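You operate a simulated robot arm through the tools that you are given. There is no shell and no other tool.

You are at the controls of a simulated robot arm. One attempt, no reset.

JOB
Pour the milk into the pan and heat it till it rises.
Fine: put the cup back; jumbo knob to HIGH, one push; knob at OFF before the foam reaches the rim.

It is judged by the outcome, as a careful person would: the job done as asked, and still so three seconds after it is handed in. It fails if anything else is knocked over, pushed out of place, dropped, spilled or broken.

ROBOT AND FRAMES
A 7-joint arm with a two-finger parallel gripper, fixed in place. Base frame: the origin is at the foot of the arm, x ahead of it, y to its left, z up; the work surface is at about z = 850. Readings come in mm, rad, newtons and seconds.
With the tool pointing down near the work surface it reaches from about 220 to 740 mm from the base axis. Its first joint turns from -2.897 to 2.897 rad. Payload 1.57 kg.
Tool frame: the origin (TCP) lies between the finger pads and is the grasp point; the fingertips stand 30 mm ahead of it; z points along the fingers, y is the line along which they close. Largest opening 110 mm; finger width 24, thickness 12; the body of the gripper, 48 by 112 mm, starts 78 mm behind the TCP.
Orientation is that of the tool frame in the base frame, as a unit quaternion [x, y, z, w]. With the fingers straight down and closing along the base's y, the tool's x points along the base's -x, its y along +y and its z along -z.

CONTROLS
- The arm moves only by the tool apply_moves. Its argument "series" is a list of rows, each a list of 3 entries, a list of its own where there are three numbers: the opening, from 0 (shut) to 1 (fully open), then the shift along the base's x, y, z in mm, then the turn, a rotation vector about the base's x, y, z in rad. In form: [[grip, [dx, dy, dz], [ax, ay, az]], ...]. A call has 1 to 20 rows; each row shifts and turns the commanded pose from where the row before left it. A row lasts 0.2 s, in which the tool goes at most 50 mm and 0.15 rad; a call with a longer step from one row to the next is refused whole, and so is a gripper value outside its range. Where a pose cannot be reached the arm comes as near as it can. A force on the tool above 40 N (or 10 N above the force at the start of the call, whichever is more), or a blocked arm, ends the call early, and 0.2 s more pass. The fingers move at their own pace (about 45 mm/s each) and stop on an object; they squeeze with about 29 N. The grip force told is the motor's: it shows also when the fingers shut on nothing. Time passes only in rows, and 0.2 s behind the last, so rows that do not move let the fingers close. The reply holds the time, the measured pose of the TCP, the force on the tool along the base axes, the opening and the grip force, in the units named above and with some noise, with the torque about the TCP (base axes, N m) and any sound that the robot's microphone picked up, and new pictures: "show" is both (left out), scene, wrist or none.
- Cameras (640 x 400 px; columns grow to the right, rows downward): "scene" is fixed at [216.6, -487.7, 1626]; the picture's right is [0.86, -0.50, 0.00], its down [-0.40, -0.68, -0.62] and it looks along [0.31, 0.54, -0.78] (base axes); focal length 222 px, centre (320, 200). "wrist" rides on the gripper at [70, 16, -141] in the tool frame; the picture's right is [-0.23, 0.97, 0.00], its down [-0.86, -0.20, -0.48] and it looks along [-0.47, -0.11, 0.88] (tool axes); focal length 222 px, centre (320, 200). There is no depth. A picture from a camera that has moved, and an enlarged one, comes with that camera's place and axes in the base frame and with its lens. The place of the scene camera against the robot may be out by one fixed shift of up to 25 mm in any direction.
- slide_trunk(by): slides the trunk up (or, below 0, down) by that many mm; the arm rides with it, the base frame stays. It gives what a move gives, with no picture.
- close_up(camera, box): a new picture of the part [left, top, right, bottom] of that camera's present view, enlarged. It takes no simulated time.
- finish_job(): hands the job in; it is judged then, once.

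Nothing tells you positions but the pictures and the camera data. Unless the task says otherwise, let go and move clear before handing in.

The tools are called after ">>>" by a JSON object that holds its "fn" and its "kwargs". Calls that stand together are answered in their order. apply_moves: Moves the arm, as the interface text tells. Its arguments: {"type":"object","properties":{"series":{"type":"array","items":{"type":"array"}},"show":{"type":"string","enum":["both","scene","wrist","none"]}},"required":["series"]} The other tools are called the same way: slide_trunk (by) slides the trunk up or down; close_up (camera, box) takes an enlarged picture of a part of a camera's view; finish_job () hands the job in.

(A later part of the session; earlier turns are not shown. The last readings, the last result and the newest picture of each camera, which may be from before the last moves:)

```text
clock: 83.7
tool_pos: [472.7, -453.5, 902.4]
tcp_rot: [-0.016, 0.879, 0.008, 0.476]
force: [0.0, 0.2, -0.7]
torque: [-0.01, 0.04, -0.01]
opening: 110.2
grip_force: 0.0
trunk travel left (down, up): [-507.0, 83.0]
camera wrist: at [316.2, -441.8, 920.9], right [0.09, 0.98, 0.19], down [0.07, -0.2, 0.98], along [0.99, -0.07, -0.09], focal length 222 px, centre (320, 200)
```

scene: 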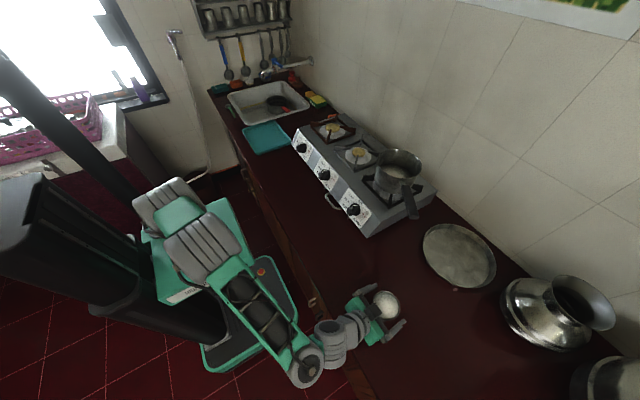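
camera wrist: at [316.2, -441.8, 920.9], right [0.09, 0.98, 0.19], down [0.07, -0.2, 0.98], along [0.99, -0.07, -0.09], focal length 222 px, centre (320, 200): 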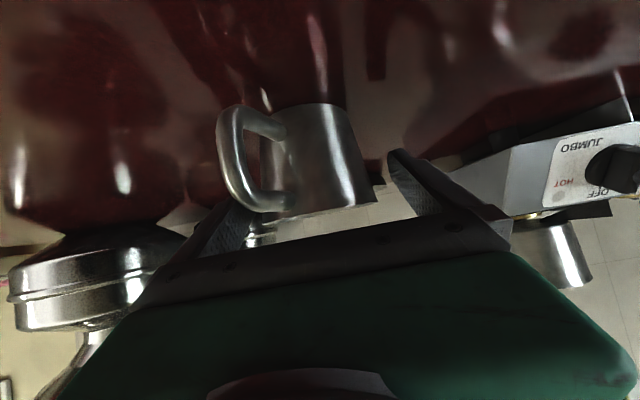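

Handle sits between the fingers with clearance. I'll go down the last 20 mm.

>>> {"fn": "apply_moves", "kwargs": {"series": [[1, [0.3, -1, -8], [0, 0, 0]], [1, [0, 0, -7], [0, 0, 0]], [1, [0, 0, -5], [0, 0, 0]], [1, [0, 0, 0], [0, 0, 0]]]}}

>>> {"fn": "close_up", "kwargs": {"camera": "wrist", "box": [180, 80, 460, 280]}}

>>> {"fn": "close_up", "kwargs": {"camera": "scene", "box": [330, 260, 430, 340]}}

```text
clock: 84.7
tool_pos: [471.9, -454.5, 882.3]
tcp_rot: [-0.015, 0.879, 0.007, 0.477]
force: [-0.5, 0.8, 0.3]
torque: [0.02, 0.0, -0.02]
opening: 109.8
grip_force: 0.1
trunk travel left (down, up): [-507.0, 83.0]
camera wrist: at [316.5, -442.7, 901.6], right [0.09, 0.98, 0.19], down [0.07, -0.2, 0.98], along [0.99, -0.07, -0.09], focal length 222 px, centre (320, 200)
```

scene: 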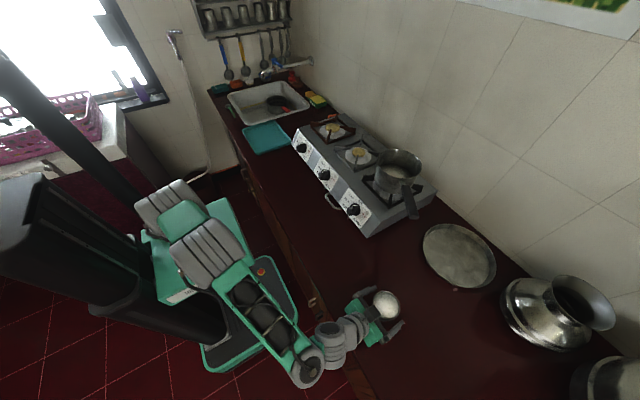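
wrist: 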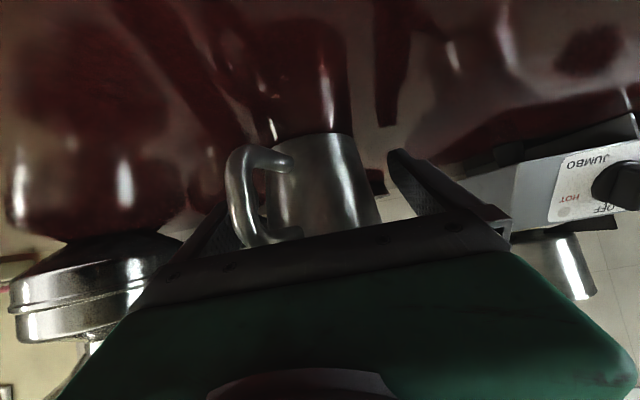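

```text
2.00 times, centred on (320, 180) of wrist
camera zoom: at [316.5, -442.7, 901.6], right [0.09, 0.98, 0.19], down [0.07, -0.2, 0.98], along [0.99, -0.07, -0.09], focal length 444 px, centre (320, 240)
```

zoom: 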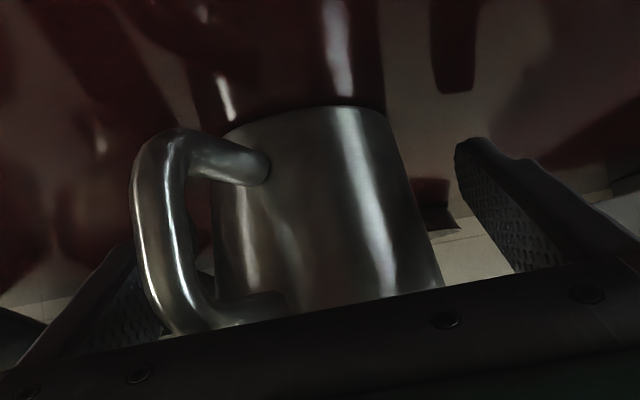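

```text
5.00 times, centred on (380, 300) of scene
camera zoom: at [216.6, -487.7, 1626.0], right [0.86, -0.5, 0.0], down [-0.4, -0.68, -0.62], along [0.31, 0.54, -0.78], focal length 1112 px, centre (20, -300)
```

zoom: 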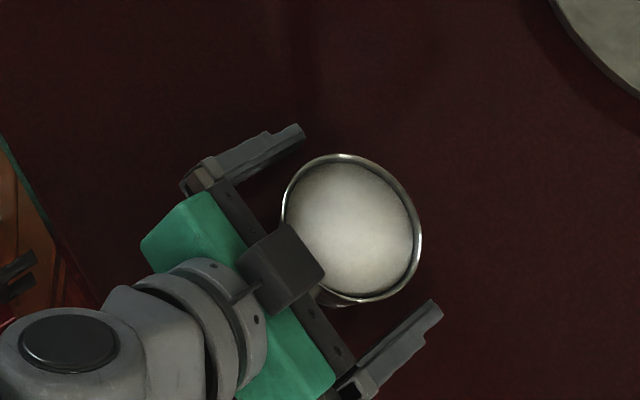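

No contact; all clear. Closing the gripper on the cup.

>>> {"fn": "apply_moves", "kwargs": {"series": [[0.8, [0, 0, 0], [0, 0, 0]], [0.7, [0, 0, 0], [0, 0, 0]], [0.4, [0, 0, 0], [0, 0, 0]], [0.4, [0, 0, 0], [0, 0, 0]], [0.4, [0, 0, 0], [0, 0, 0]]]}}

>>> {"fn": "close_up", "kwargs": {"camera": "scene", "box": [330, 260, 430, 340]}}

```text
clock: 85.9
tool_pos: [472.3, -454.2, 883.4]
tcp_rot: [-0.016, 0.879, 0.008, 0.476]
force: [0.0, -0.4, 0.7]
torque: [0.09, 0.02, 0.02]
opening: 79.9
grip_force: 28.8
trunk travel left (down, up): [-507.0, 83.0]
camera wrist: at [316.4, -442.8, 901.8], right [0.09, 0.98, 0.19], down [0.07, -0.2, 0.98], along [0.99, -0.07, -0.09], focal length 222 px, centre (320, 200)
```

scene: 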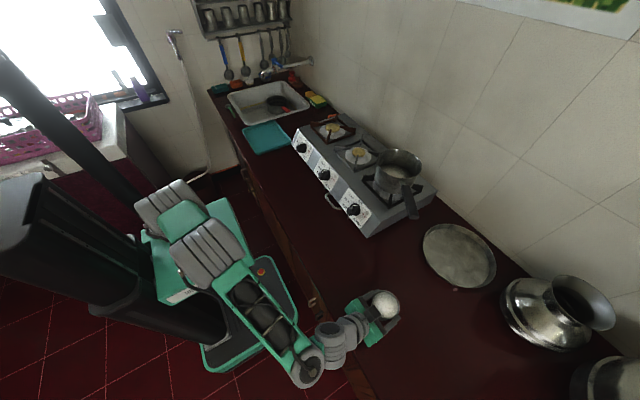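
wrist: 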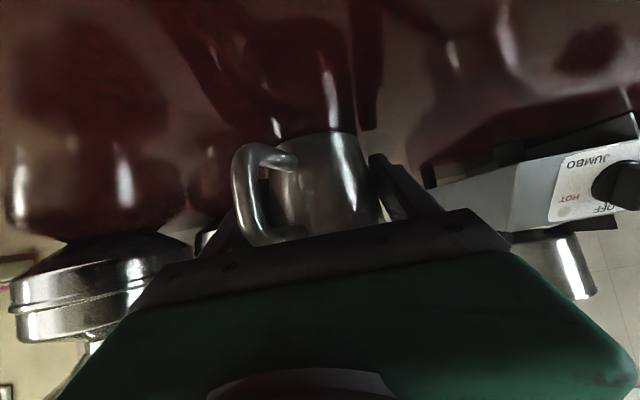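

```text
5.00 times, centred on (380, 300) of scene
camera zoom: at [216.6, -487.7, 1626.0], right [0.86, -0.5, 0.0], down [-0.4, -0.68, -0.62], along [0.31, 0.54, -0.78], focal length 1112 px, centre (20, -300)
```

zoom: 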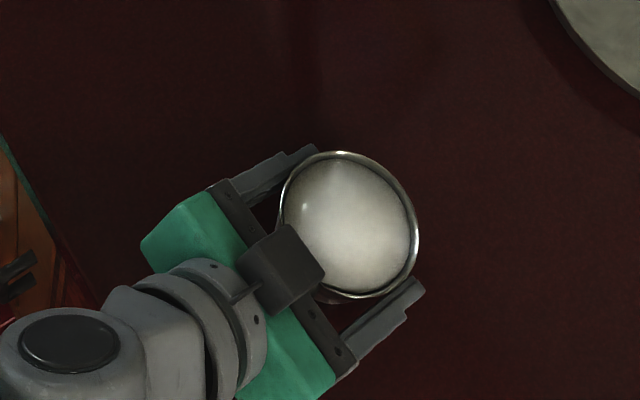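

Gripped at 79.9 mm on the wall, below the rim. I'll lift gently.

>>> {"fn": "apply_moves", "kwargs": {"series": [[0.4, [0, 0, 3], [0, 0, 0]], [0.4, [0, 0, 6], [0, 0, 0]], [0.4, [0, 0, 10], [0, 0, 0]], [0.4, [0, 0, 12], [0, 0, 0]], [0.4, [0, 0, 12], [0, 0, 0]], [0.4, [0, 0, 8], [0, 0, 0]], [0.4, [0, 0, 4], [0, 0, 0]], [0.4, [0, 0, 0], [0, 0, 0]]]}}

>>> {"fn": "close_up", "kwargs": {"camera": "scene", "box": [330, 250, 430, 330]}}

```text
clock: 87.7
tool_pos: [473.0, -454.8, 938.8]
tcp_rot: [-0.016, 0.879, 0.008, 0.476]
force: [0.6, -0.2, -3.4]
torque: [0.03, -0.03, -0.01]
opening: 79.5
grip_force: 28.5
trunk travel left (down, up): [-507.0, 83.0]
camera wrist: at [315.9, -443.1, 957.0], right [0.09, 0.98, 0.19], down [0.07, -0.2, 0.98], along [0.99, -0.07, -0.09], focal length 222 px, centre (320, 200)
```

scene: 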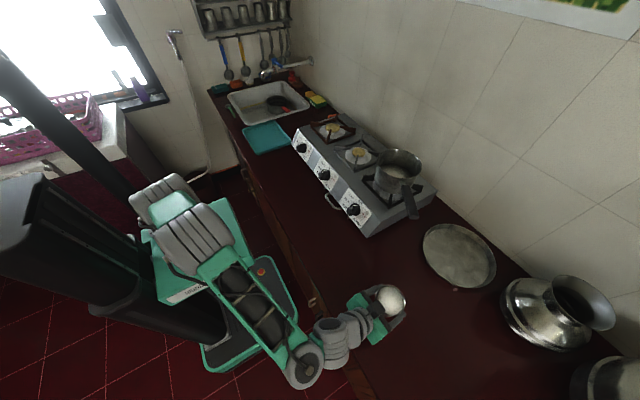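
wrist: 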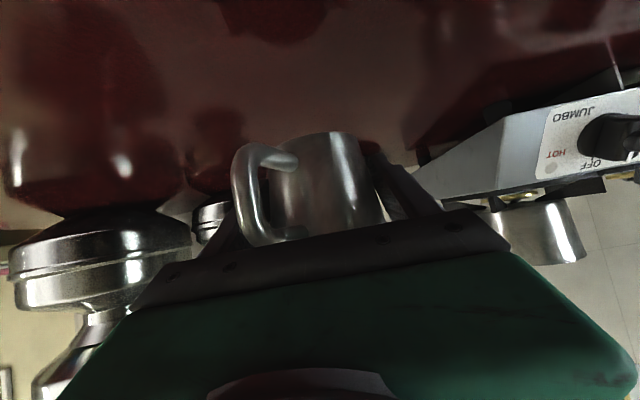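

```text
5.00 times, centred on (380, 290) of scene
camera zoom: at [216.6, -487.7, 1626.0], right [0.86, -0.5, 0.0], down [-0.4, -0.68, -0.62], along [0.31, 0.54, -0.78], focal length 1112 px, centre (20, -250)
```

zoom: 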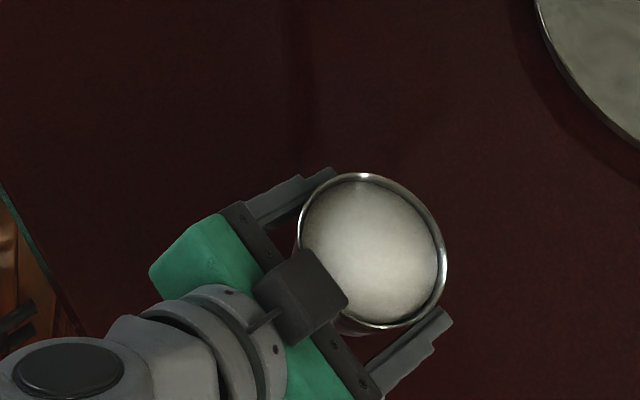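

The cup is stable and level. I'll raise it and carry it toward the pan with gentle ramps.

>>> {"fn": "apply_moves", "kwargs": {"series": [[0.4, [0, 0, 8], [0, 0, 0]], [0.4, [0, 0, 16], [0, 0, 0]], [0.4, [0, 0, 22], [0, 0, 0]], [0.4, [0, 0, 25], [0, 0, 0]], [0.4, [0, 0, 25], [0, 0, 0]], [0.4, [4, 4, 25], [0, 0, 0]], [0.4, [6, 6, 25], [0, 0, 0]], [0.4, [10, 10, 22], [0, 0, 0]], [0.4, [14, 14, 20], [0, 0, 0]], [0.4, [16, 16, 15], [0, 0, 0]], [0.4, [14, 14, 10], [0, 0, 0]], [0.4, [10, 10, 7], [0, 0, 0]], [0.4, [4, 4, 3], [0, 0, 0]], [0.4, [0, 0, 0], [0, 0, 0]]], "show": "scene"}}

```text
clock: 90.7
tool_pos: [550.4, -377.1, 1162.0]
tcp_rot: [-0.016, 0.879, 0.009, 0.476]
force: [0.1, -0.4, -2.9]
torque: [0.02, -0.01, 0.02]
opening: 79.7
grip_force: 28.7
trunk travel left (down, up): [-507.0, 83.0]
```

scene: 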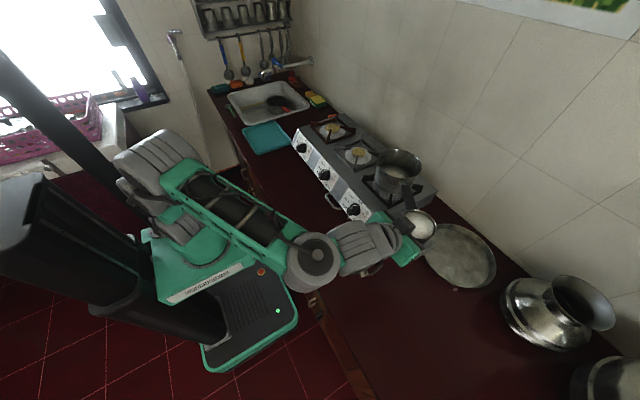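

>>> {"fn": "apply_moves", "kwargs": {"series": [[0.4, [6, 6.4, 3], [0, 0, 0.0188]], [0.4, [12, 12.8, 4], [0, 0, 0.0188]], [0.4, [18, 19, 4], [0, 0, 0.0188]], [0.4, [22, 23.4, 2], [0, 0, 0.0188]], [0.4, [24, 25.5, 0], [0, 0, 0.0188]], [0.4, [24, 25.5, 0], [0, 0, 0.0188]], [0.4, [24, 25.5, 0], [0, 0, 0.0188]], [0.4, [22, 23.4, 0], [0, 0, 0.0188]], [0.4, [20, 21, 0], [0, 0, 0.0188]], [0.4, [16, 17, 0], [0, 0, 0.0188]], [0.4, [12, 12.8, 0], [0, 0, 0.0188]], [0.4, [8, 8.6, 0], [0, 0, 0.0188]], [0.4, [2, 0, 0], [0, 0, 0]], [0.4, [0, 0, 0], [0, 0, 0]]], "show": "both"}}

>>> {"fn": "close_up", "kwargs": {"camera": "scene", "box": [340, 100, 470, 220]}}

```text
clock: 93.7
tool_pos: [760.9, -156.7, 1175.5]
tcp_rot: [-0.115, 0.872, 0.062, 0.472]
force: [0.5, 0.8, -3.7]
torque: [0.03, -0.01, -0.01]
opening: 79.2
grip_force: 28.7
trunk travel left (down, up): [-507.0, 83.0]
camera wrist: at [605.7, -179.8, 1193.7], right [-0.13, 0.97, 0.19], down [0.12, -0.17, 0.98], along [0.98, 0.15, -0.09], focal length 222 px, centre (320, 200)
```

scene: 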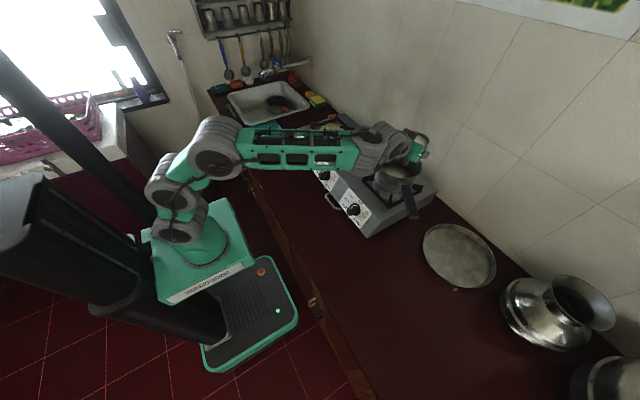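
wrist: 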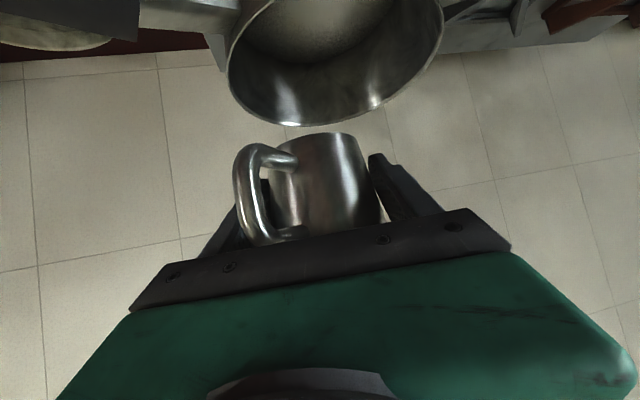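

```text
3.33 times, centred on (405, 160) of scene
camera zoom: at [216.6, -487.7, 1626.0], right [0.86, -0.5, 0.0], down [-0.4, -0.68, -0.62], along [0.31, 0.54, -0.78], focal length 741 px, centre (37, 333)
```

zoom: 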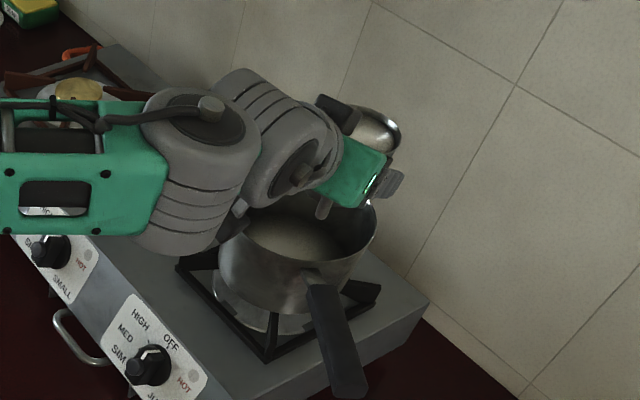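

The cup is level above the pan, with the lip on the +y side inside the rim. I'll lower slightly and begin the pour.

>>> {"fn": "apply_moves", "kwargs": {"series": [[0.4, [0, 0, -6], [0, 0, 0]], [0.4, [0, 0, -10], [0, 0, 0]], [0.4, [0, 0, -6], [0, 0, 0]], [0.4, [0, 0, 0], [-0.05, 0, 0]], [0.4, [0, 0, 1], [-0.06, 0, 0]], [0.4, [0, 0, 1], [-0.06, 0, 0]], [0.4, [0, 0, 1], [-0.06, 0, 0]], [0.4, [0, 0, 1], [-0.06, 0, 0]], [0.4, [0, 0, 1], [-0.06, 0, 0]]], "show": "both"}}

>>> {"fn": "close_up", "kwargs": {"camera": "scene", "box": [340, 100, 470, 220]}}

```text
clock: 95.7
tool_pos: [761.7, -156.1, 1157.1]
tcp_rot: [-0.195, 0.869, -0.093, 0.445]
force: [0.1, -0.7, -2.1]
torque: [0.0, -0.03, 0.0]
opening: 72.6
grip_force: 28.8
trunk travel left (down, up): [-507.0, 83.0]
camera wrist: at [605.5, -171.9, 1183.5], right [-0.13, 0.98, -0.16], down [0.12, 0.17, 0.98], along [0.98, 0.11, -0.14], focal length 222 px, centre (320, 200)
```

scene: 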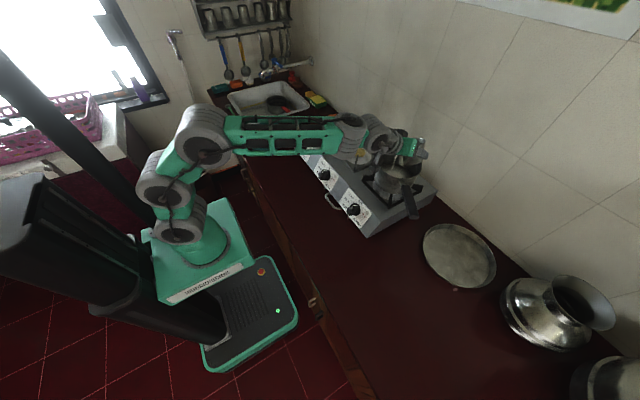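
wrist: 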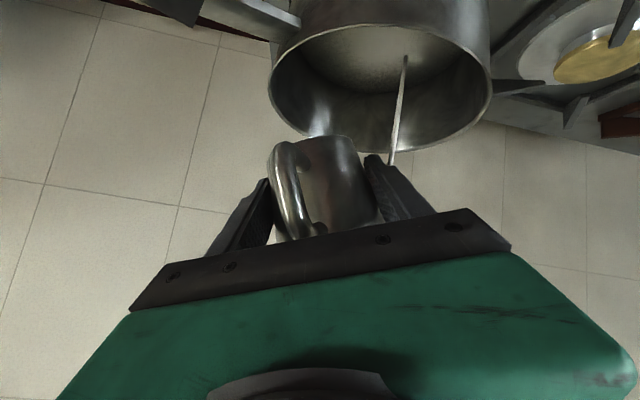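

```text
3.33 times, centred on (405, 160) of scene
camera zoom: at [216.6, -487.7, 1626.0], right [0.86, -0.5, 0.0], down [-0.4, -0.68, -0.62], along [0.31, 0.54, -0.78], focal length 741 px, centre (37, 333)
```

zoom: 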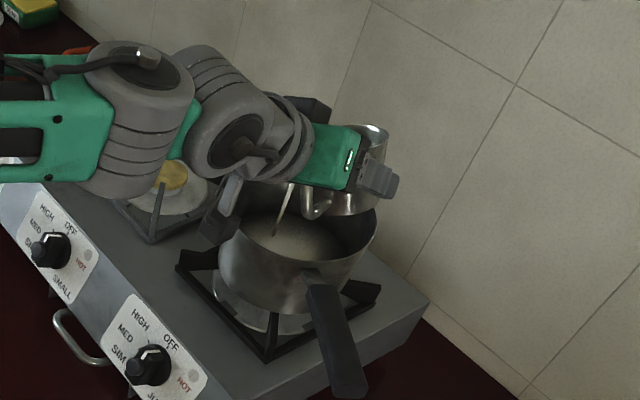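

Milk is streaming cleanly into the pan, but the jaw opening dropped, so the cup has shifted in the grip. I'll look closely before going on.

>>> {"fn": "close_up", "kwargs": {"camera": "wrist", "box": [220, 80, 460, 260]}}

```text
2.22 times, centred on (340, 170) of wrist
camera zoom: at [605.5, -171.9, 1183.5], right [-0.13, 0.98, -0.16], down [0.12, 0.17, 0.98], along [0.98, 0.11, -0.14], focal length 494 px, centre (276, 267)
```

zoom: 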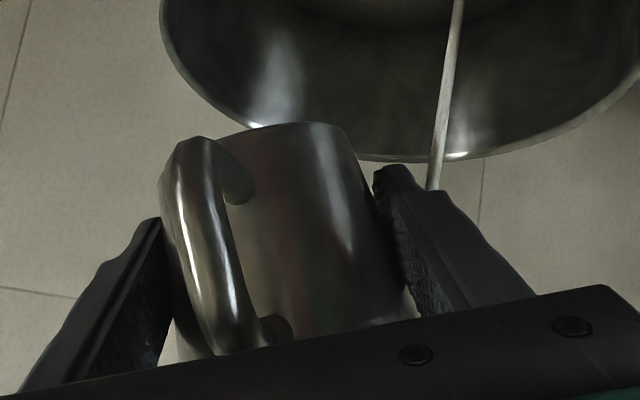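

>>> {"fn": "apply_moves", "kwargs": {"series": [[0.4, [0, 0, 0], [0, 0, 0]]], "show": "both"}}

>>> {"fn": "close_up", "kwargs": {"camera": "wrist", "box": [220, 80, 460, 260]}}

>>> {"fn": "close_up", "kwargs": {"camera": "scene", "box": [360, 110, 440, 190]}}

```text
clock: 96.1
tool_pos: [760.3, -156.6, 1157.5]
tcp_rot: [-0.195, 0.869, -0.091, 0.445]
force: [0.3, -0.2, -2.5]
torque: [-0.01, -0.03, -0.04]
opening: 72.9
grip_force: 29.0
trunk travel left (down, up): [-507.0, 83.0]
camera wrist: at [605.5, -171.9, 1183.5], right [-0.13, 0.98, -0.16], down [0.12, 0.17, 0.98], along [0.98, 0.11, -0.14], focal length 222 px, centre (320, 200)
```

scene: 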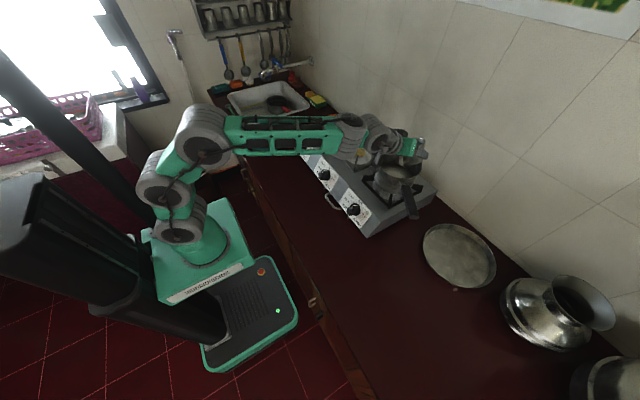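
wrist: 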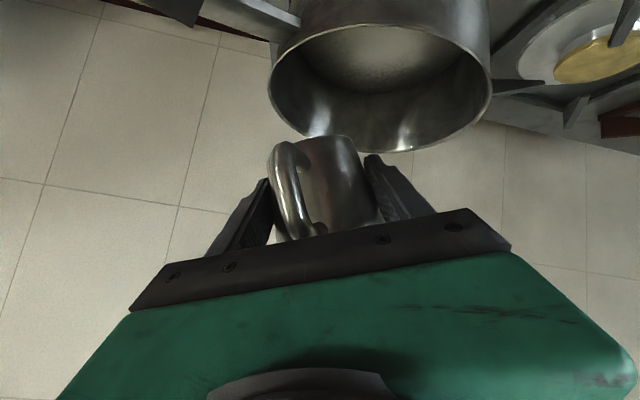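

```text
2.22 times, centred on (340, 170) of wrist
camera zoom: at [605.5, -171.9, 1183.5], right [-0.13, 0.98, -0.16], down [0.12, 0.17, 0.98], along [0.98, 0.11, -0.14], focal length 494 px, centre (276, 267)
```

zoom: 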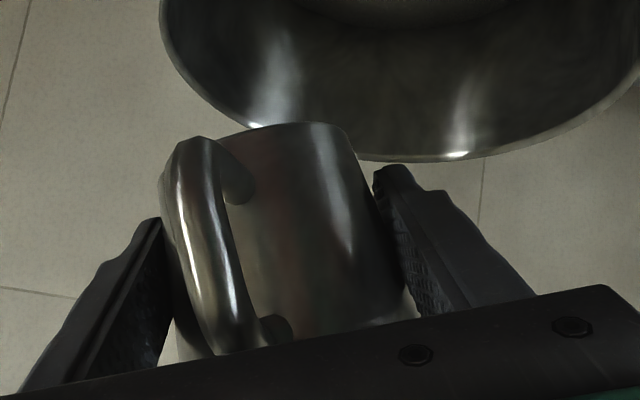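

```text
5.00 times, centred on (400, 150) of scene
camera zoom: at [216.6, -487.7, 1626.0], right [0.86, -0.5, 0.0], down [-0.4, -0.68, -0.62], along [0.31, 0.54, -0.78], focal length 1112 px, centre (-80, 450)
```

zoom: 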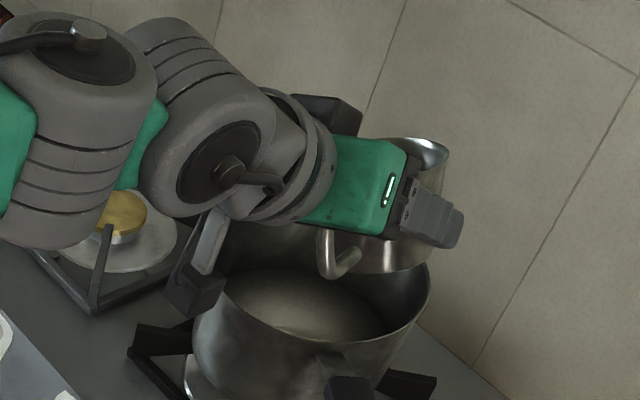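

It's static now and the opening is stable at about 73 mm. I'll continue in small steps, checking the grip each time.

>>> {"fn": "apply_moves", "kwargs": {"series": [[0.4, [0, 0, 1], [-0.05, 0, 0]], [0.4, [0, 0, 1], [-0.05, 0, 0]]], "show": "wrist"}}

>>> {"fn": "close_up", "kwargs": {"camera": "wrist", "box": [220, 80, 460, 260]}}

```text
clock: 96.7
tool_pos: [760.7, -156.5, 1159.0]
tcp_rot: [-0.217, 0.864, -0.135, 0.435]
force: [0.6, 0.6, -2.4]
torque: [0.0, -0.02, -0.03]
opening: 72.8
grip_force: 29.1
trunk travel left (down, up): [-507.0, 83.0]
camera wrist: at [605.3, -168.8, 1187.0], right [-0.13, 0.96, -0.25], down [0.12, 0.27, 0.96], along [0.98, 0.1, -0.15], focal length 222 px, centre (320, 200)
```

wrist: 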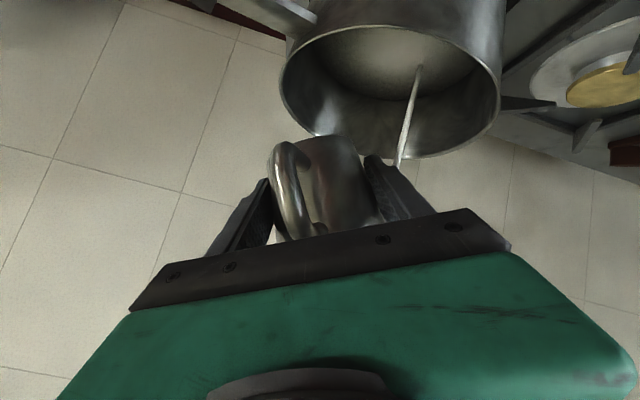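

```text
2.22 times, centred on (340, 170) of wrist
camera zoom: at [605.3, -168.8, 1187.0], right [-0.13, 0.96, -0.25], down [0.12, 0.27, 0.96], along [0.98, 0.1, -0.15], focal length 494 px, centre (276, 267)
```

zoom: 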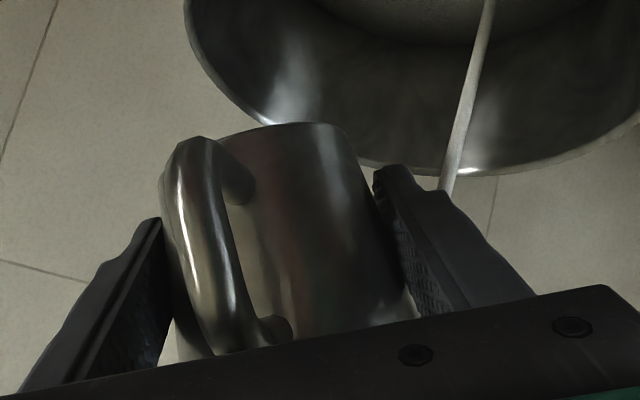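

The cup is holding steady and the stream lands in the pan. Continuing.

>>> {"fn": "apply_moves", "kwargs": {"series": [[0.4, [0, 0, 1], [-0.05, 0, 0]], [0.4, [0, 0, 1], [-0.05, 0, 0]], [0.4, [0, 0, 1], [-0.05, 0, 0]], [0.4, [0, 0, 1], [-0.05, 0, 0]], [0.4, [0, 0, 1], [-0.05, 0, 0]]], "show": "both"}}

>>> {"fn": "close_up", "kwargs": {"camera": "wrist", "box": [220, 80, 460, 260]}}

>>> {"fn": "close_up", "kwargs": {"camera": "scene", "box": [360, 110, 440, 190]}}

```text
clock: 97.9
tool_pos: [760.7, -156.0, 1164.9]
tcp_rot: [-0.27, 0.84, -0.241, 0.404]
force: [-0.2, 0.0, -0.8]
torque: [0.0, 0.0, -0.01]
opening: 72.7
grip_force: 29.0
trunk travel left (down, up): [-507.0, 83.0]
camera wrist: at [605.7, -161.6, 1194.6], right [-0.13, 0.87, -0.48], down [0.12, 0.5, 0.86], along [0.98, 0.06, -0.17], focal length 222 px, centre (320, 200)
```

scene: 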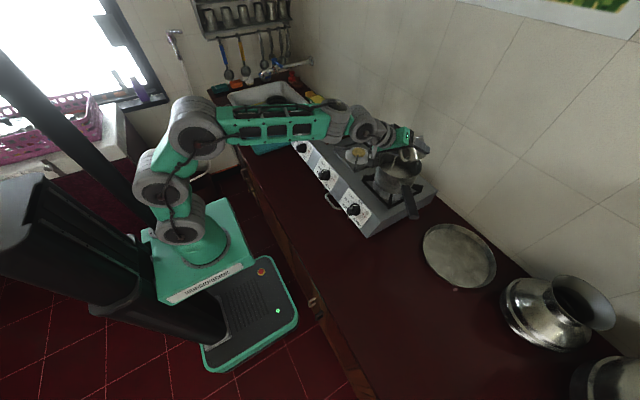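
wrist: 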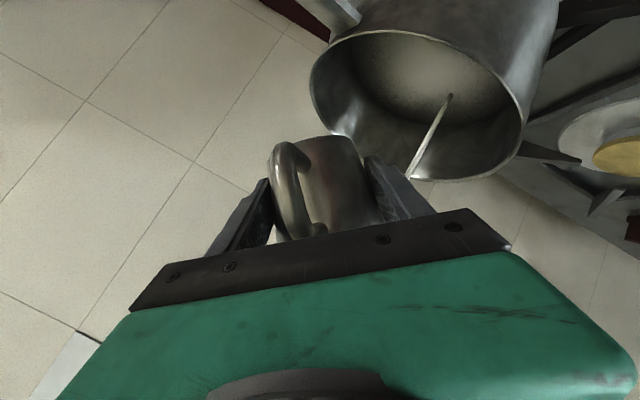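

```text
2.22 times, centred on (340, 170) of wrist
camera zoom: at [605.7, -161.6, 1194.6], right [-0.13, 0.87, -0.48], down [0.12, 0.5, 0.86], along [0.98, 0.06, -0.17], focal length 494 px, centre (276, 267)
```

zoom: 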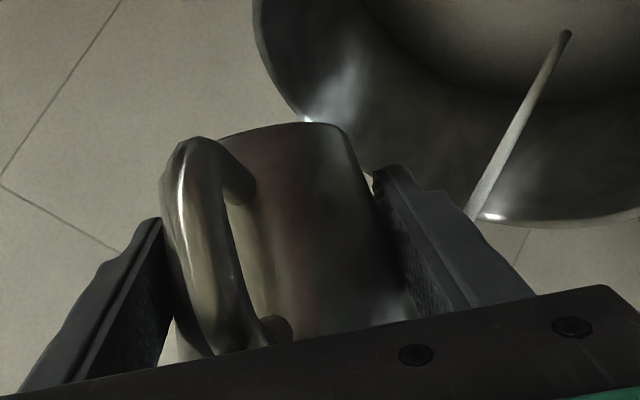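

```text
5.00 times, centred on (400, 150) of scene
camera zoom: at [216.6, -487.7, 1626.0], right [0.86, -0.5, 0.0], down [-0.4, -0.68, -0.62], along [0.31, 0.54, -0.78], focal length 1112 px, centre (-80, 450)
```

zoom: 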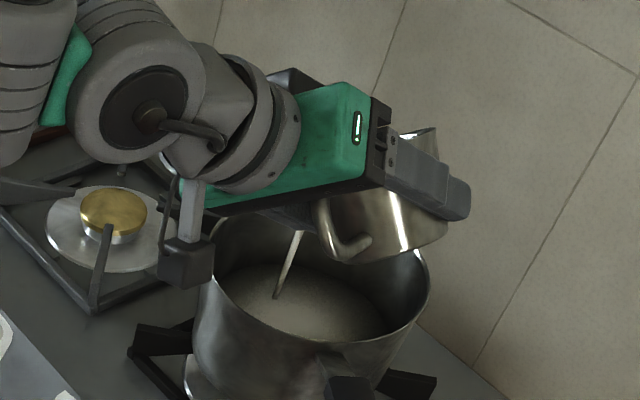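

Pouring well into the pan, grip steady. Continuing the roll.

>>> {"fn": "apply_moves", "kwargs": {"series": [[0.4, [0, 0, 1], [-0.05, 0, 0]], [0.4, [0, 0, 1], [-0.05, 0, 0]], [0.4, [0, 0, 1], [-0.05, 0, 0]], [0.4, [0, 0, 1], [-0.05, 0, 0]], [0.4, [0, 0, 1], [-0.05, 0, 0]], [0.4, [0, 0, 1], [-0.05, 0, 0]], [0.4, [0, 0, 0], [-0.05, 0, 0]]], "show": "both"}}

>>> {"fn": "close_up", "kwargs": {"camera": "scene", "box": [360, 110, 440, 190]}}

```text
clock: 99.5
tool_pos: [761.7, -155.4, 1169.1]
tcp_rot: [-0.336, 0.785, -0.384, 0.351]
force: [-0.3, 0.3, -2.1]
torque: [0.01, 0.0, -0.01]
opening: 72.9
grip_force: 28.4
trunk travel left (down, up): [-507.0, 83.0]
camera wrist: at [605.8, -150.3, 1200.7], right [-0.13, 0.65, -0.75], down [0.12, 0.76, 0.64], along [0.98, 0.0, -0.18], focal length 222 px, centre (320, 200)
```

scene: 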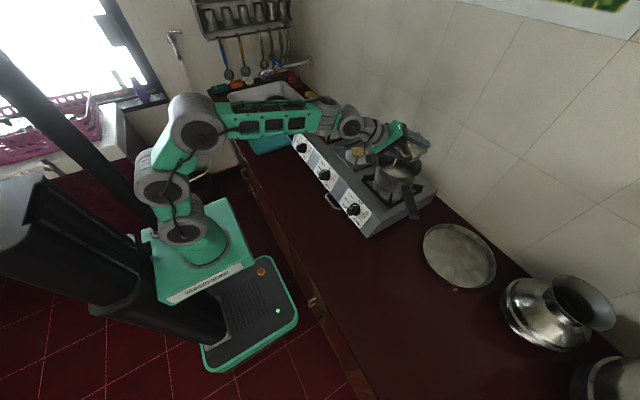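
wrist: 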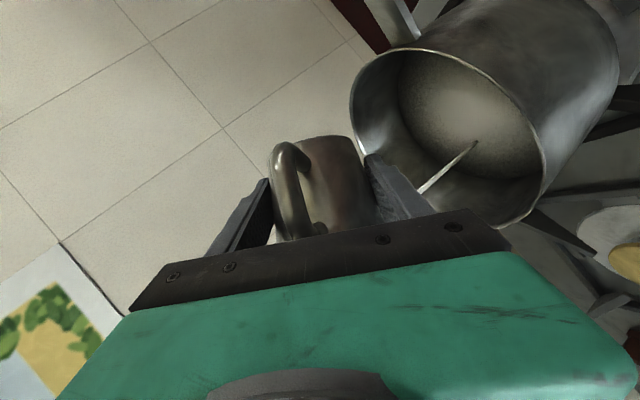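

```text
5.00 times, centred on (400, 150) of scene
camera zoom: at [216.6, -487.7, 1626.0], right [0.86, -0.5, 0.0], down [-0.4, -0.68, -0.62], along [0.31, 0.54, -0.78], focal length 1112 px, centre (-80, 450)
```

zoom: 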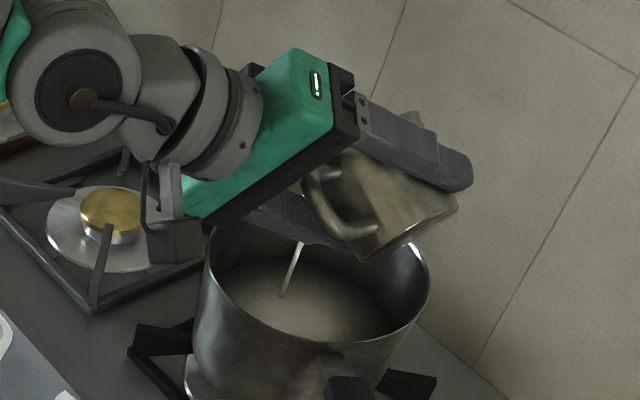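

>>> {"fn": "apply_moves", "kwargs": {"series": [[0.4, [0, 0, 1], [-0.05, 0, 0]], [0.4, [0, 0, 1], [-0.05, 0, 0]], [0.4, [0, 0, 1], [-0.05, 0, 0]], [0.4, [0, 0, 0], [-0.05, 0, 0]], [0.4, [0, 0, 0], [-0.05, 0, 0]], [0.4, [0, 0, 0], [-0.05, 0, 0]], [0.4, [0, 0, 0], [-0.05, 0, 0]]], "show": "both"}}

>>> {"fn": "close_up", "kwargs": {"camera": "scene", "box": [360, 110, 440, 190]}}

```text
clock: 101.1
tool_pos: [759.8, -154.8, 1172.0]
tcp_rot: [-0.393, 0.707, -0.514, 0.287]
force: [0.2, -0.2, -0.6]
torque: [-0.02, 0.0, -0.01]
opening: 72.8
grip_force: 28.7
trunk travel left (down, up): [-507.0, 83.0]
camera wrist: at [606.1, -139.8, 1200.4], right [-0.13, 0.35, -0.93], down [0.12, 0.93, 0.34], along [0.98, -0.06, -0.16], focal length 222 px, centre (320, 200)
```

scene: 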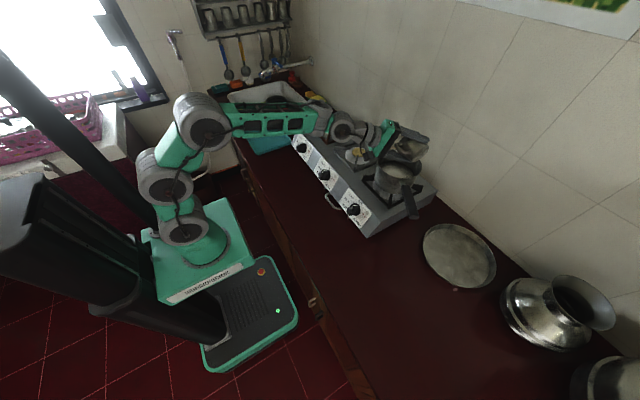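
wrist: 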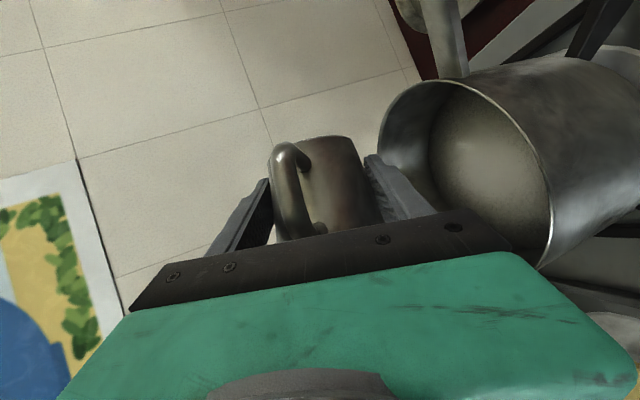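

```text
5.00 times, centred on (400, 150) of scene
camera zoom: at [216.6, -487.7, 1626.0], right [0.86, -0.5, 0.0], down [-0.4, -0.68, -0.62], along [0.31, 0.54, -0.78], focal length 1112 px, centre (-80, 450)
```

zoom: 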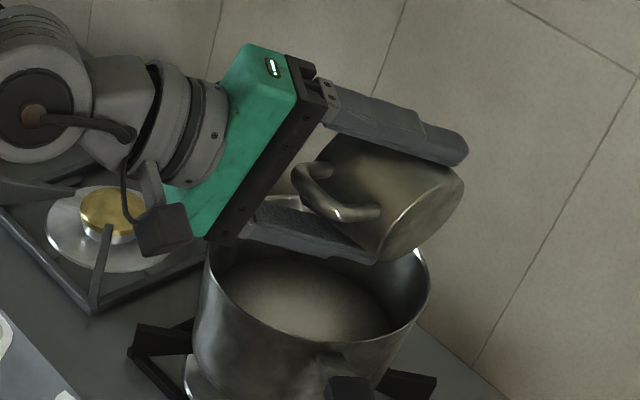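

>>> {"fn": "apply_moves", "kwargs": {"series": [[0.4, [0, 0, 1], [-0.05, 0, 0]], [0.4, [0, 0, 1], [-0.05, 0, 0]], [0.4, [0, 0, 1], [-0.05, 0, 0]], [0.4, [0, 0, 0], [-0.05, 0, 0]], [0.4, [0, 0, 0], [-0.05, 0, 0]], [0.4, [0, 0, 0], [-0.05, 0, 0]], [0.4, [0, 0, 0], [-0.05, 0, 0]], [0.4, [0, 0, 0], [0, 0, 0]], [0.4, [0, 0, 0], [0, 0, 0]], [0.4, [0, 0, 0], [0, 0, 0]]], "show": "both"}}

>>> {"fn": "close_up", "kwargs": {"camera": "scene", "box": [360, 110, 440, 190]}}

>>> {"fn": "close_up", "kwargs": {"camera": "wrist", "box": [240, 60, 580, 280]}}

```text
clock: 103.3
tool_pos: [760.1, -155.1, 1175.5]
tcp_rot: [0.436, -0.606, 0.63, -0.215]
force: [0.2, 0.3, -0.5]
torque: [0.03, 0.02, 0.02]
opening: 72.6
grip_force: 29.5
trunk travel left (down, up): [-507.0, 83.0]
camera wrist: at [605.4, -131.6, 1197.1], right [-0.13, 0.01, -0.99], down [0.12, 0.99, 0.0], along [0.98, -0.11, -0.13], focal length 222 px, centre (320, 200)
```

scene: 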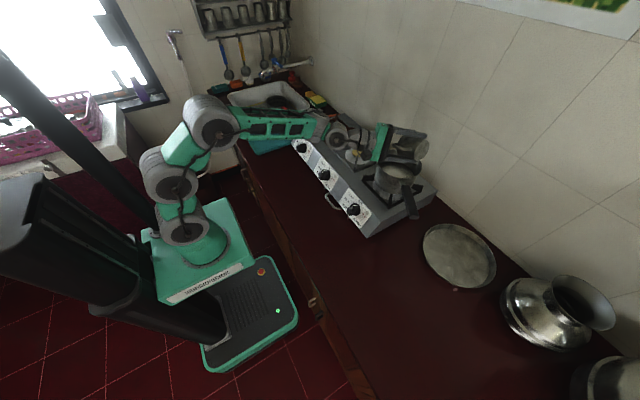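
wrist: 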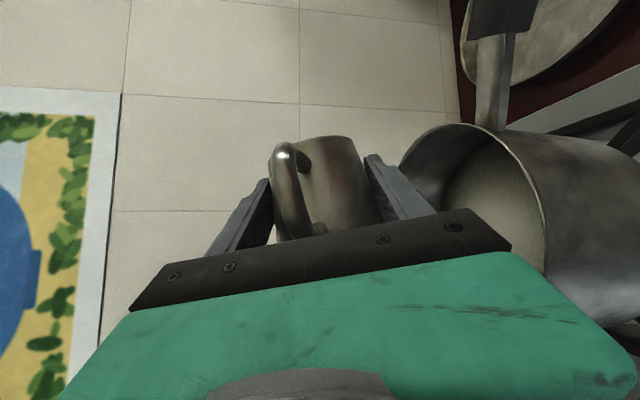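

```text
5.00 times, centred on (400, 150) of scene
camera zoom: at [216.6, -487.7, 1626.0], right [0.86, -0.5, 0.0], down [-0.4, -0.68, -0.62], along [0.31, 0.54, -0.78], focal length 1112 px, centre (-80, 450)
```

zoom: 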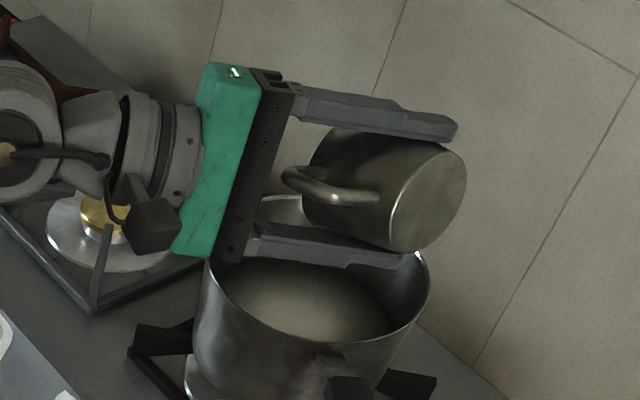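

```text
1.82 times, centred on (410, 170) of wrist
camera zoom: at [605.4, -131.6, 1197.1], right [-0.13, 0.01, -0.99], down [0.12, 0.99, 0.0], along [0.98, -0.11, -0.13], focal length 404 px, centre (156, 254)
```

zoom: 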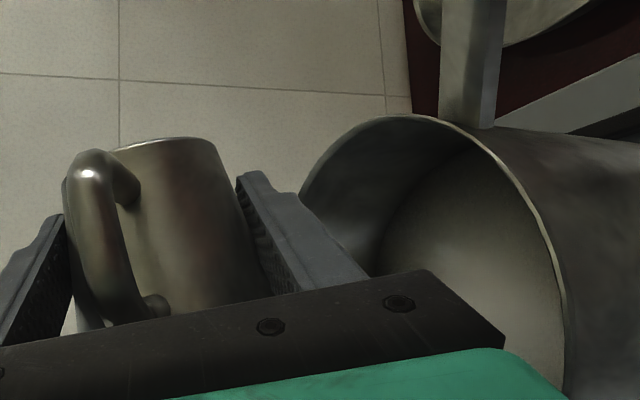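

The stream has ended and the force reading shows the cup is nearly weightless. I'll tilt slightly more to drain the last drops, then roll back.

>>> {"fn": "apply_moves", "kwargs": {"series": [[0.4, [0, 0, 2], [-0.06, 0, 0]], [0.4, [0, 0, 2], [-0.06, 0, 0]], [0.4, [0, 0, 0], [0, 0, 0]], [0.4, [0, 0, 0], [0, 0, 0]], [0.4, [0, 0, 0], [0, 0, 0]], [0.4, [0, 0, 0], [0, 0, 0]]], "show": "none"}}

>>> {"fn": "apply_moves", "kwargs": {"series": [[0.4, [0, 0, 0], [0.06, 0, 0]], [0.4, [0, 0, 0], [0.09, 0, 0]], [0.4, [0, 0, 0], [0.1, 0, 0]], [0.4, [0, 0, 0], [0.1, 0, 0]], [0.4, [0, 0, 0], [0.1, 0, 0]], [0.4, [0, 0, 0], [0.1, 0, 0]], [0.4, [0, 0, 0], [0.1, 0, 0]], [0.4, [0, 0, 0], [0.1, 0, 0]], [0.4, [0, 0, 0], [0.1, 0, 0]], [0.4, [0, 0, 0], [0.1, 0, 0]], [0.4, [0, 0, 0], [0.1, 0, 0]], [0.4, [0, 0, 0], [0.1, 0, 0]], [0.4, [0, 0, 0], [0.1, 0, 0]], [0.4, [0, 0, 0], [0.1, 0, 0]], [0.4, [0, 0, 0], [0.1, 0, 0]], [0.4, [0, 0, 0], [0.1, 0, 0]], [0.4, [0, 0, 0], [0.1, 0, 0]], [0.4, [0, 0, 0], [0.1, 0, 0]], [0.4, [0, 0, 0], [0.1, 0, 0]], [0.4, [0, 0, 0], [0.02, 0, 0]]], "show": "both"}}

>>> {"fn": "close_up", "kwargs": {"camera": "scene", "box": [350, 100, 450, 200]}}

>>> {"fn": "close_up", "kwargs": {"camera": "wrist", "box": [220, 0, 460, 260]}}

```text
clock: 104.7
tool_pos: [759.3, -154.7, 1179.7]
tcp_rot: [0.448, -0.567, 0.665, -0.189]
force: [0.5, -0.2, -1.0]
torque: [-0.02, 0.01, 0.03]
opening: 72.7
grip_force: 28.8
trunk travel left (down, up): [-507.0, 83.0]
```

```text
clock: 108.9
tool_pos: [759.2, -156.2, 1180.1]
tcp_rot: [-0.114, 0.872, 0.063, 0.472]
force: [0.2, -0.8, -0.8]
torque: [0.04, 0.02, 0.0]
opening: 72.7
grip_force: 29.0
trunk travel left (down, up): [-507.0, 83.0]
camera wrist: at [605.5, -179.8, 1198.6], right [-0.13, 0.97, 0.19], down [0.12, -0.18, 0.98], along [0.98, 0.15, -0.09], focal length 222 px, centre (320, 200)
```

scene: 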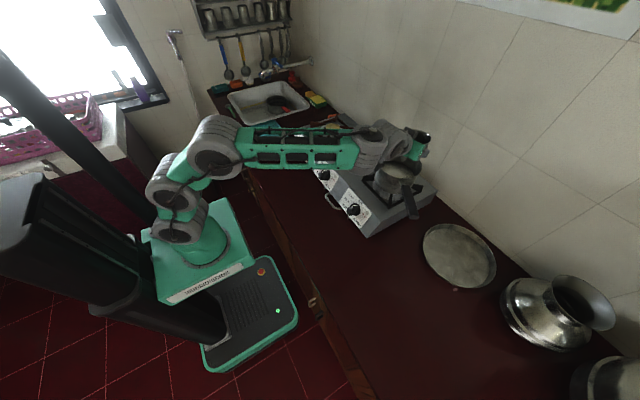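
wrist: 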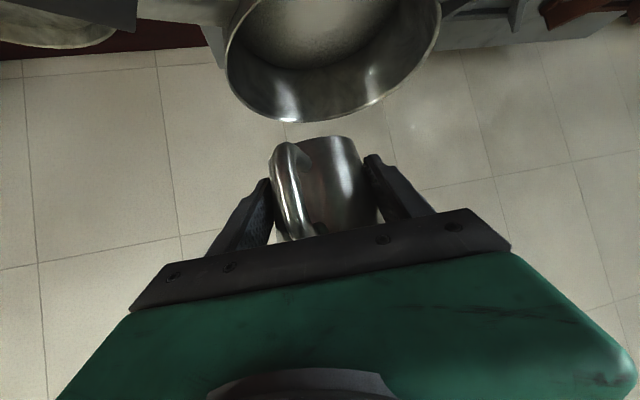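

```text
4.00 times, centred on (400, 150) of scene
camera zoom: at [216.6, -487.7, 1626.0], right [0.86, -0.5, 0.0], down [-0.4, -0.68, -0.62], along [0.31, 0.54, -0.78], focal length 889 px, centre (0, 400)
```

zoom: 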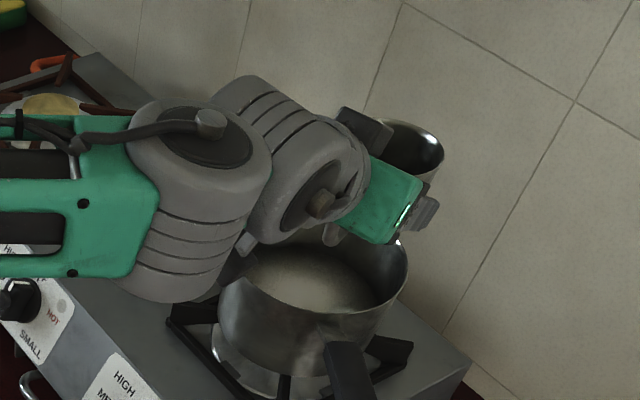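

```text
1.54 times, centred on (340, 130) of wrist
camera zoom: at [605.5, -179.8, 1198.6], right [-0.13, 0.97, 0.19], down [0.12, -0.18, 0.98], along [0.98, 0.15, -0.09], focal length 342 px, centre (289, 308)
```

zoom: 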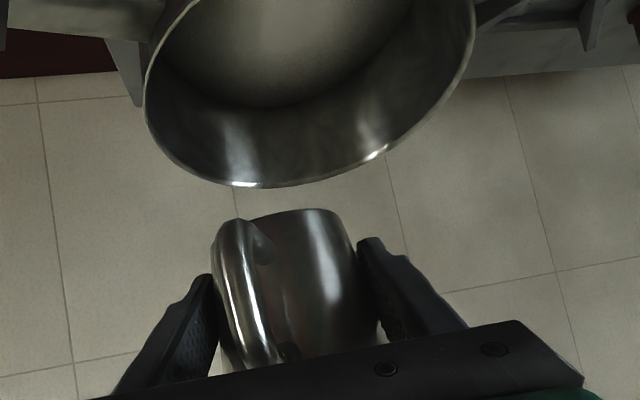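

The cup is empty and the milk is in the pan. Now I'll carry the cup back to its spot.

>>> {"fn": "apply_moves", "kwargs": {"series": [[0.4, [0, 0, 10], [0, 0, 0]], [0.4, [-12, -13, 4], [0, 0, 0]], [0.4, [-20, -21, 0], [0, 0, 0]], [0.4, [-25, -26, 0], [0, 0, 0]], [0.4, [-25, -26, 0], [0, 0, -0.01]], [0.4, [-25, -26, 0], [0, 0, -0.01]], [0.4, [-25, -26, 0], [0, 0, -0.01]], [0.4, [-25, -26, 0], [0, 0, -0.01]], [0.4, [-25, -26, 0], [0, 0, -0.01]], [0.4, [-25, -26, 0], [0, 0, 0]], [0.4, [-25, -26, -10], [0, 0, 0]], [0.4, [-25, -26, -20], [0, 0, 0]], [0.4, [-18, -19, -25], [0, 0, 0]], [0.4, [-11, -11, -30], [0, 0, 0]], [0.4, [0, 0, -30], [0, 0, 0]], [0.4, [0, 0, 0], [0, 0, 0]]], "show": "both"}}

```text
clock: 112.3
tool_pos: [474.8, -453.8, 1078.9]
tcp_rot: [-0.092, 0.874, 0.051, 0.474]
force: [-0.5, -1.6, -0.9]
torque: [0.01, 0.03, 0.01]
opening: 72.6
grip_force: 28.8
trunk travel left (down, up): [-507.0, 83.0]
camera wrist: at [318.8, -469.1, 1097.3], right [-0.08, 0.98, 0.19], down [0.11, -0.18, 0.98], along [0.99, 0.1, -0.09], focal length 222 px, centre (320, 200)
```

scene: 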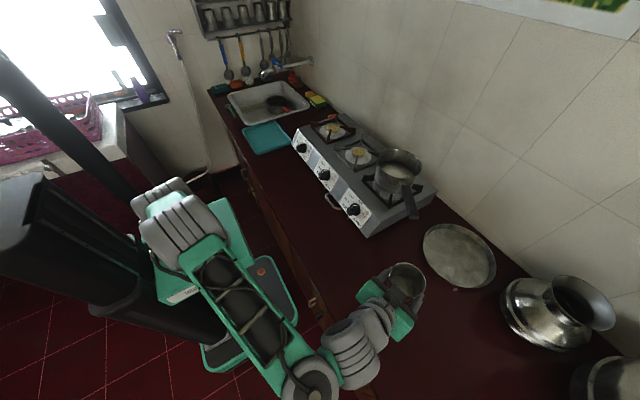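
wrist: 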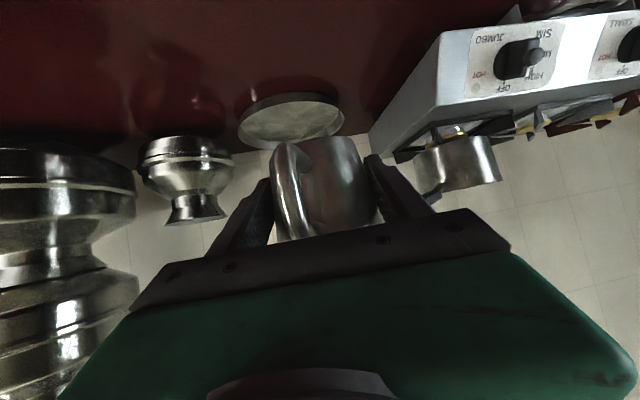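

>>> {"fn": "close_up", "kwargs": {"camera": "scene", "box": [350, 240, 450, 340]}}

>>> {"fn": "close_up", "kwargs": {"camera": "scene", "box": [340, 130, 450, 240]}}

>>> {"fn": "close_up", "kwargs": {"camera": "wrist", "box": [240, 110, 420, 260]}}

```text
4.00 times, centred on (400, 290) of scene
camera zoom: at [216.6, -487.7, 1626.0], right [0.86, -0.5, 0.0], down [-0.4, -0.68, -0.62], along [0.31, 0.54, -0.78], focal length 889 px, centre (0, -160)
```

zoom: 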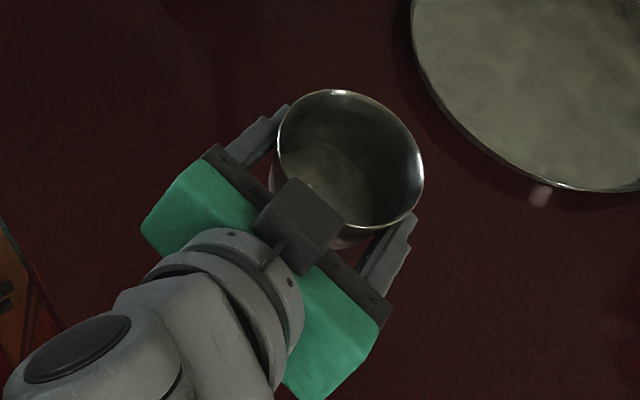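

```text
3.64 times, centred on (395, 185) of scene
camera zoom: at [216.6, -487.7, 1626.0], right [0.86, -0.5, 0.0], down [-0.4, -0.68, -0.62], along [0.31, 0.54, -0.78], focal length 808 px, centre (47, 254)
```

zoom: 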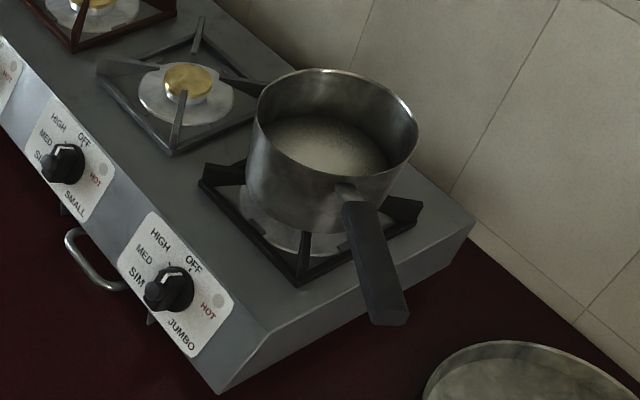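

```text
2.67 times, centred on (330, 185) of wrist
camera zoom: at [318.8, -469.1, 1097.3], right [-0.08, 0.98, 0.19], down [0.11, -0.18, 0.98], along [0.99, 0.1, -0.09], focal length 592 px, centre (293, 240)
```

zoom: 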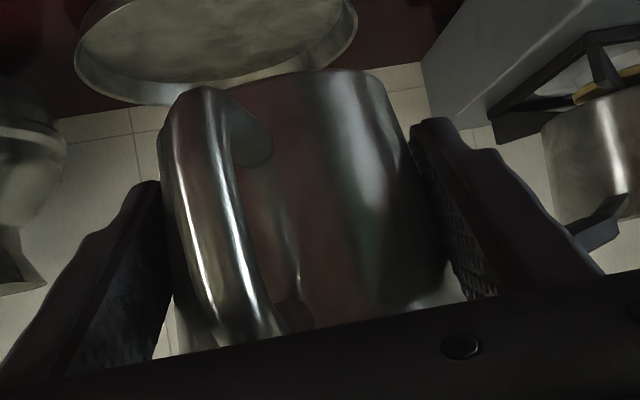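

>>> {"fn": "apply_moves", "kwargs": {"series": [[0.4, [-1, -1, -20], [0, 0, 0]], [0.4, [-1, -1, -30], [0, 0, 0]], [0.4, [-1, 0, -35], [0, 0, 0]], [0.4, [0, 0, -35], [0, 0, 0]], [0.4, [0, 0, -30], [0, 0, 0]], [0.4, [0, 0, -20], [0, 0, 0]], [0.4, [0, 0, -10], [0, 0, 0]], [0.4, [0, 0, 0], [0, 0, 0]]], "show": "wrist"}}

>>> {"fn": "close_up", "kwargs": {"camera": "scene", "box": [340, 270, 440, 350]}}

```text
clock: 114.1
tool_pos: [471.3, -456.0, 898.3]
tcp_rot: [-0.092, 0.874, 0.05, 0.474]
force: [0.1, -0.5, -1.7]
torque: [0.02, 0.01, -0.03]
opening: 72.5
grip_force: 29.2
trunk travel left (down, up): [-507.0, 83.0]
camera wrist: at [315.0, -471.3, 918.2], right [-0.08, 0.98, 0.19], down [0.11, -0.18, 0.98], along [0.99, 0.1, -0.09], focal length 222 px, centre (320, 200)
```

wrist: 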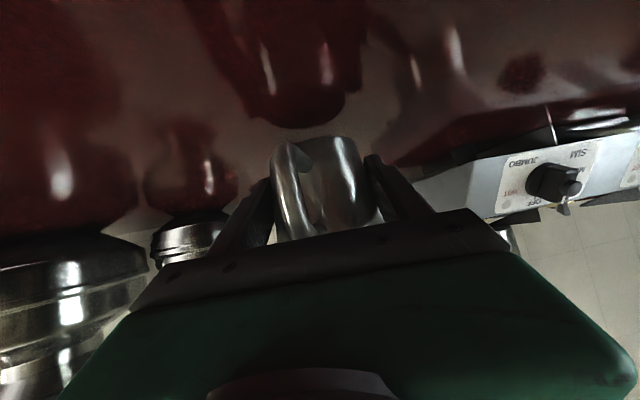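

```text
5.00 times, centred on (390, 310) of scene
camera zoom: at [216.6, -487.7, 1626.0], right [0.86, -0.5, 0.0], down [-0.4, -0.68, -0.62], along [0.31, 0.54, -0.78], focal length 1112 px, centre (-30, -350)
```

zoom: 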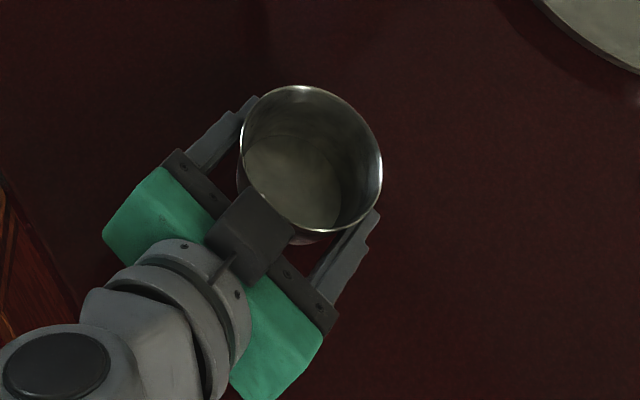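

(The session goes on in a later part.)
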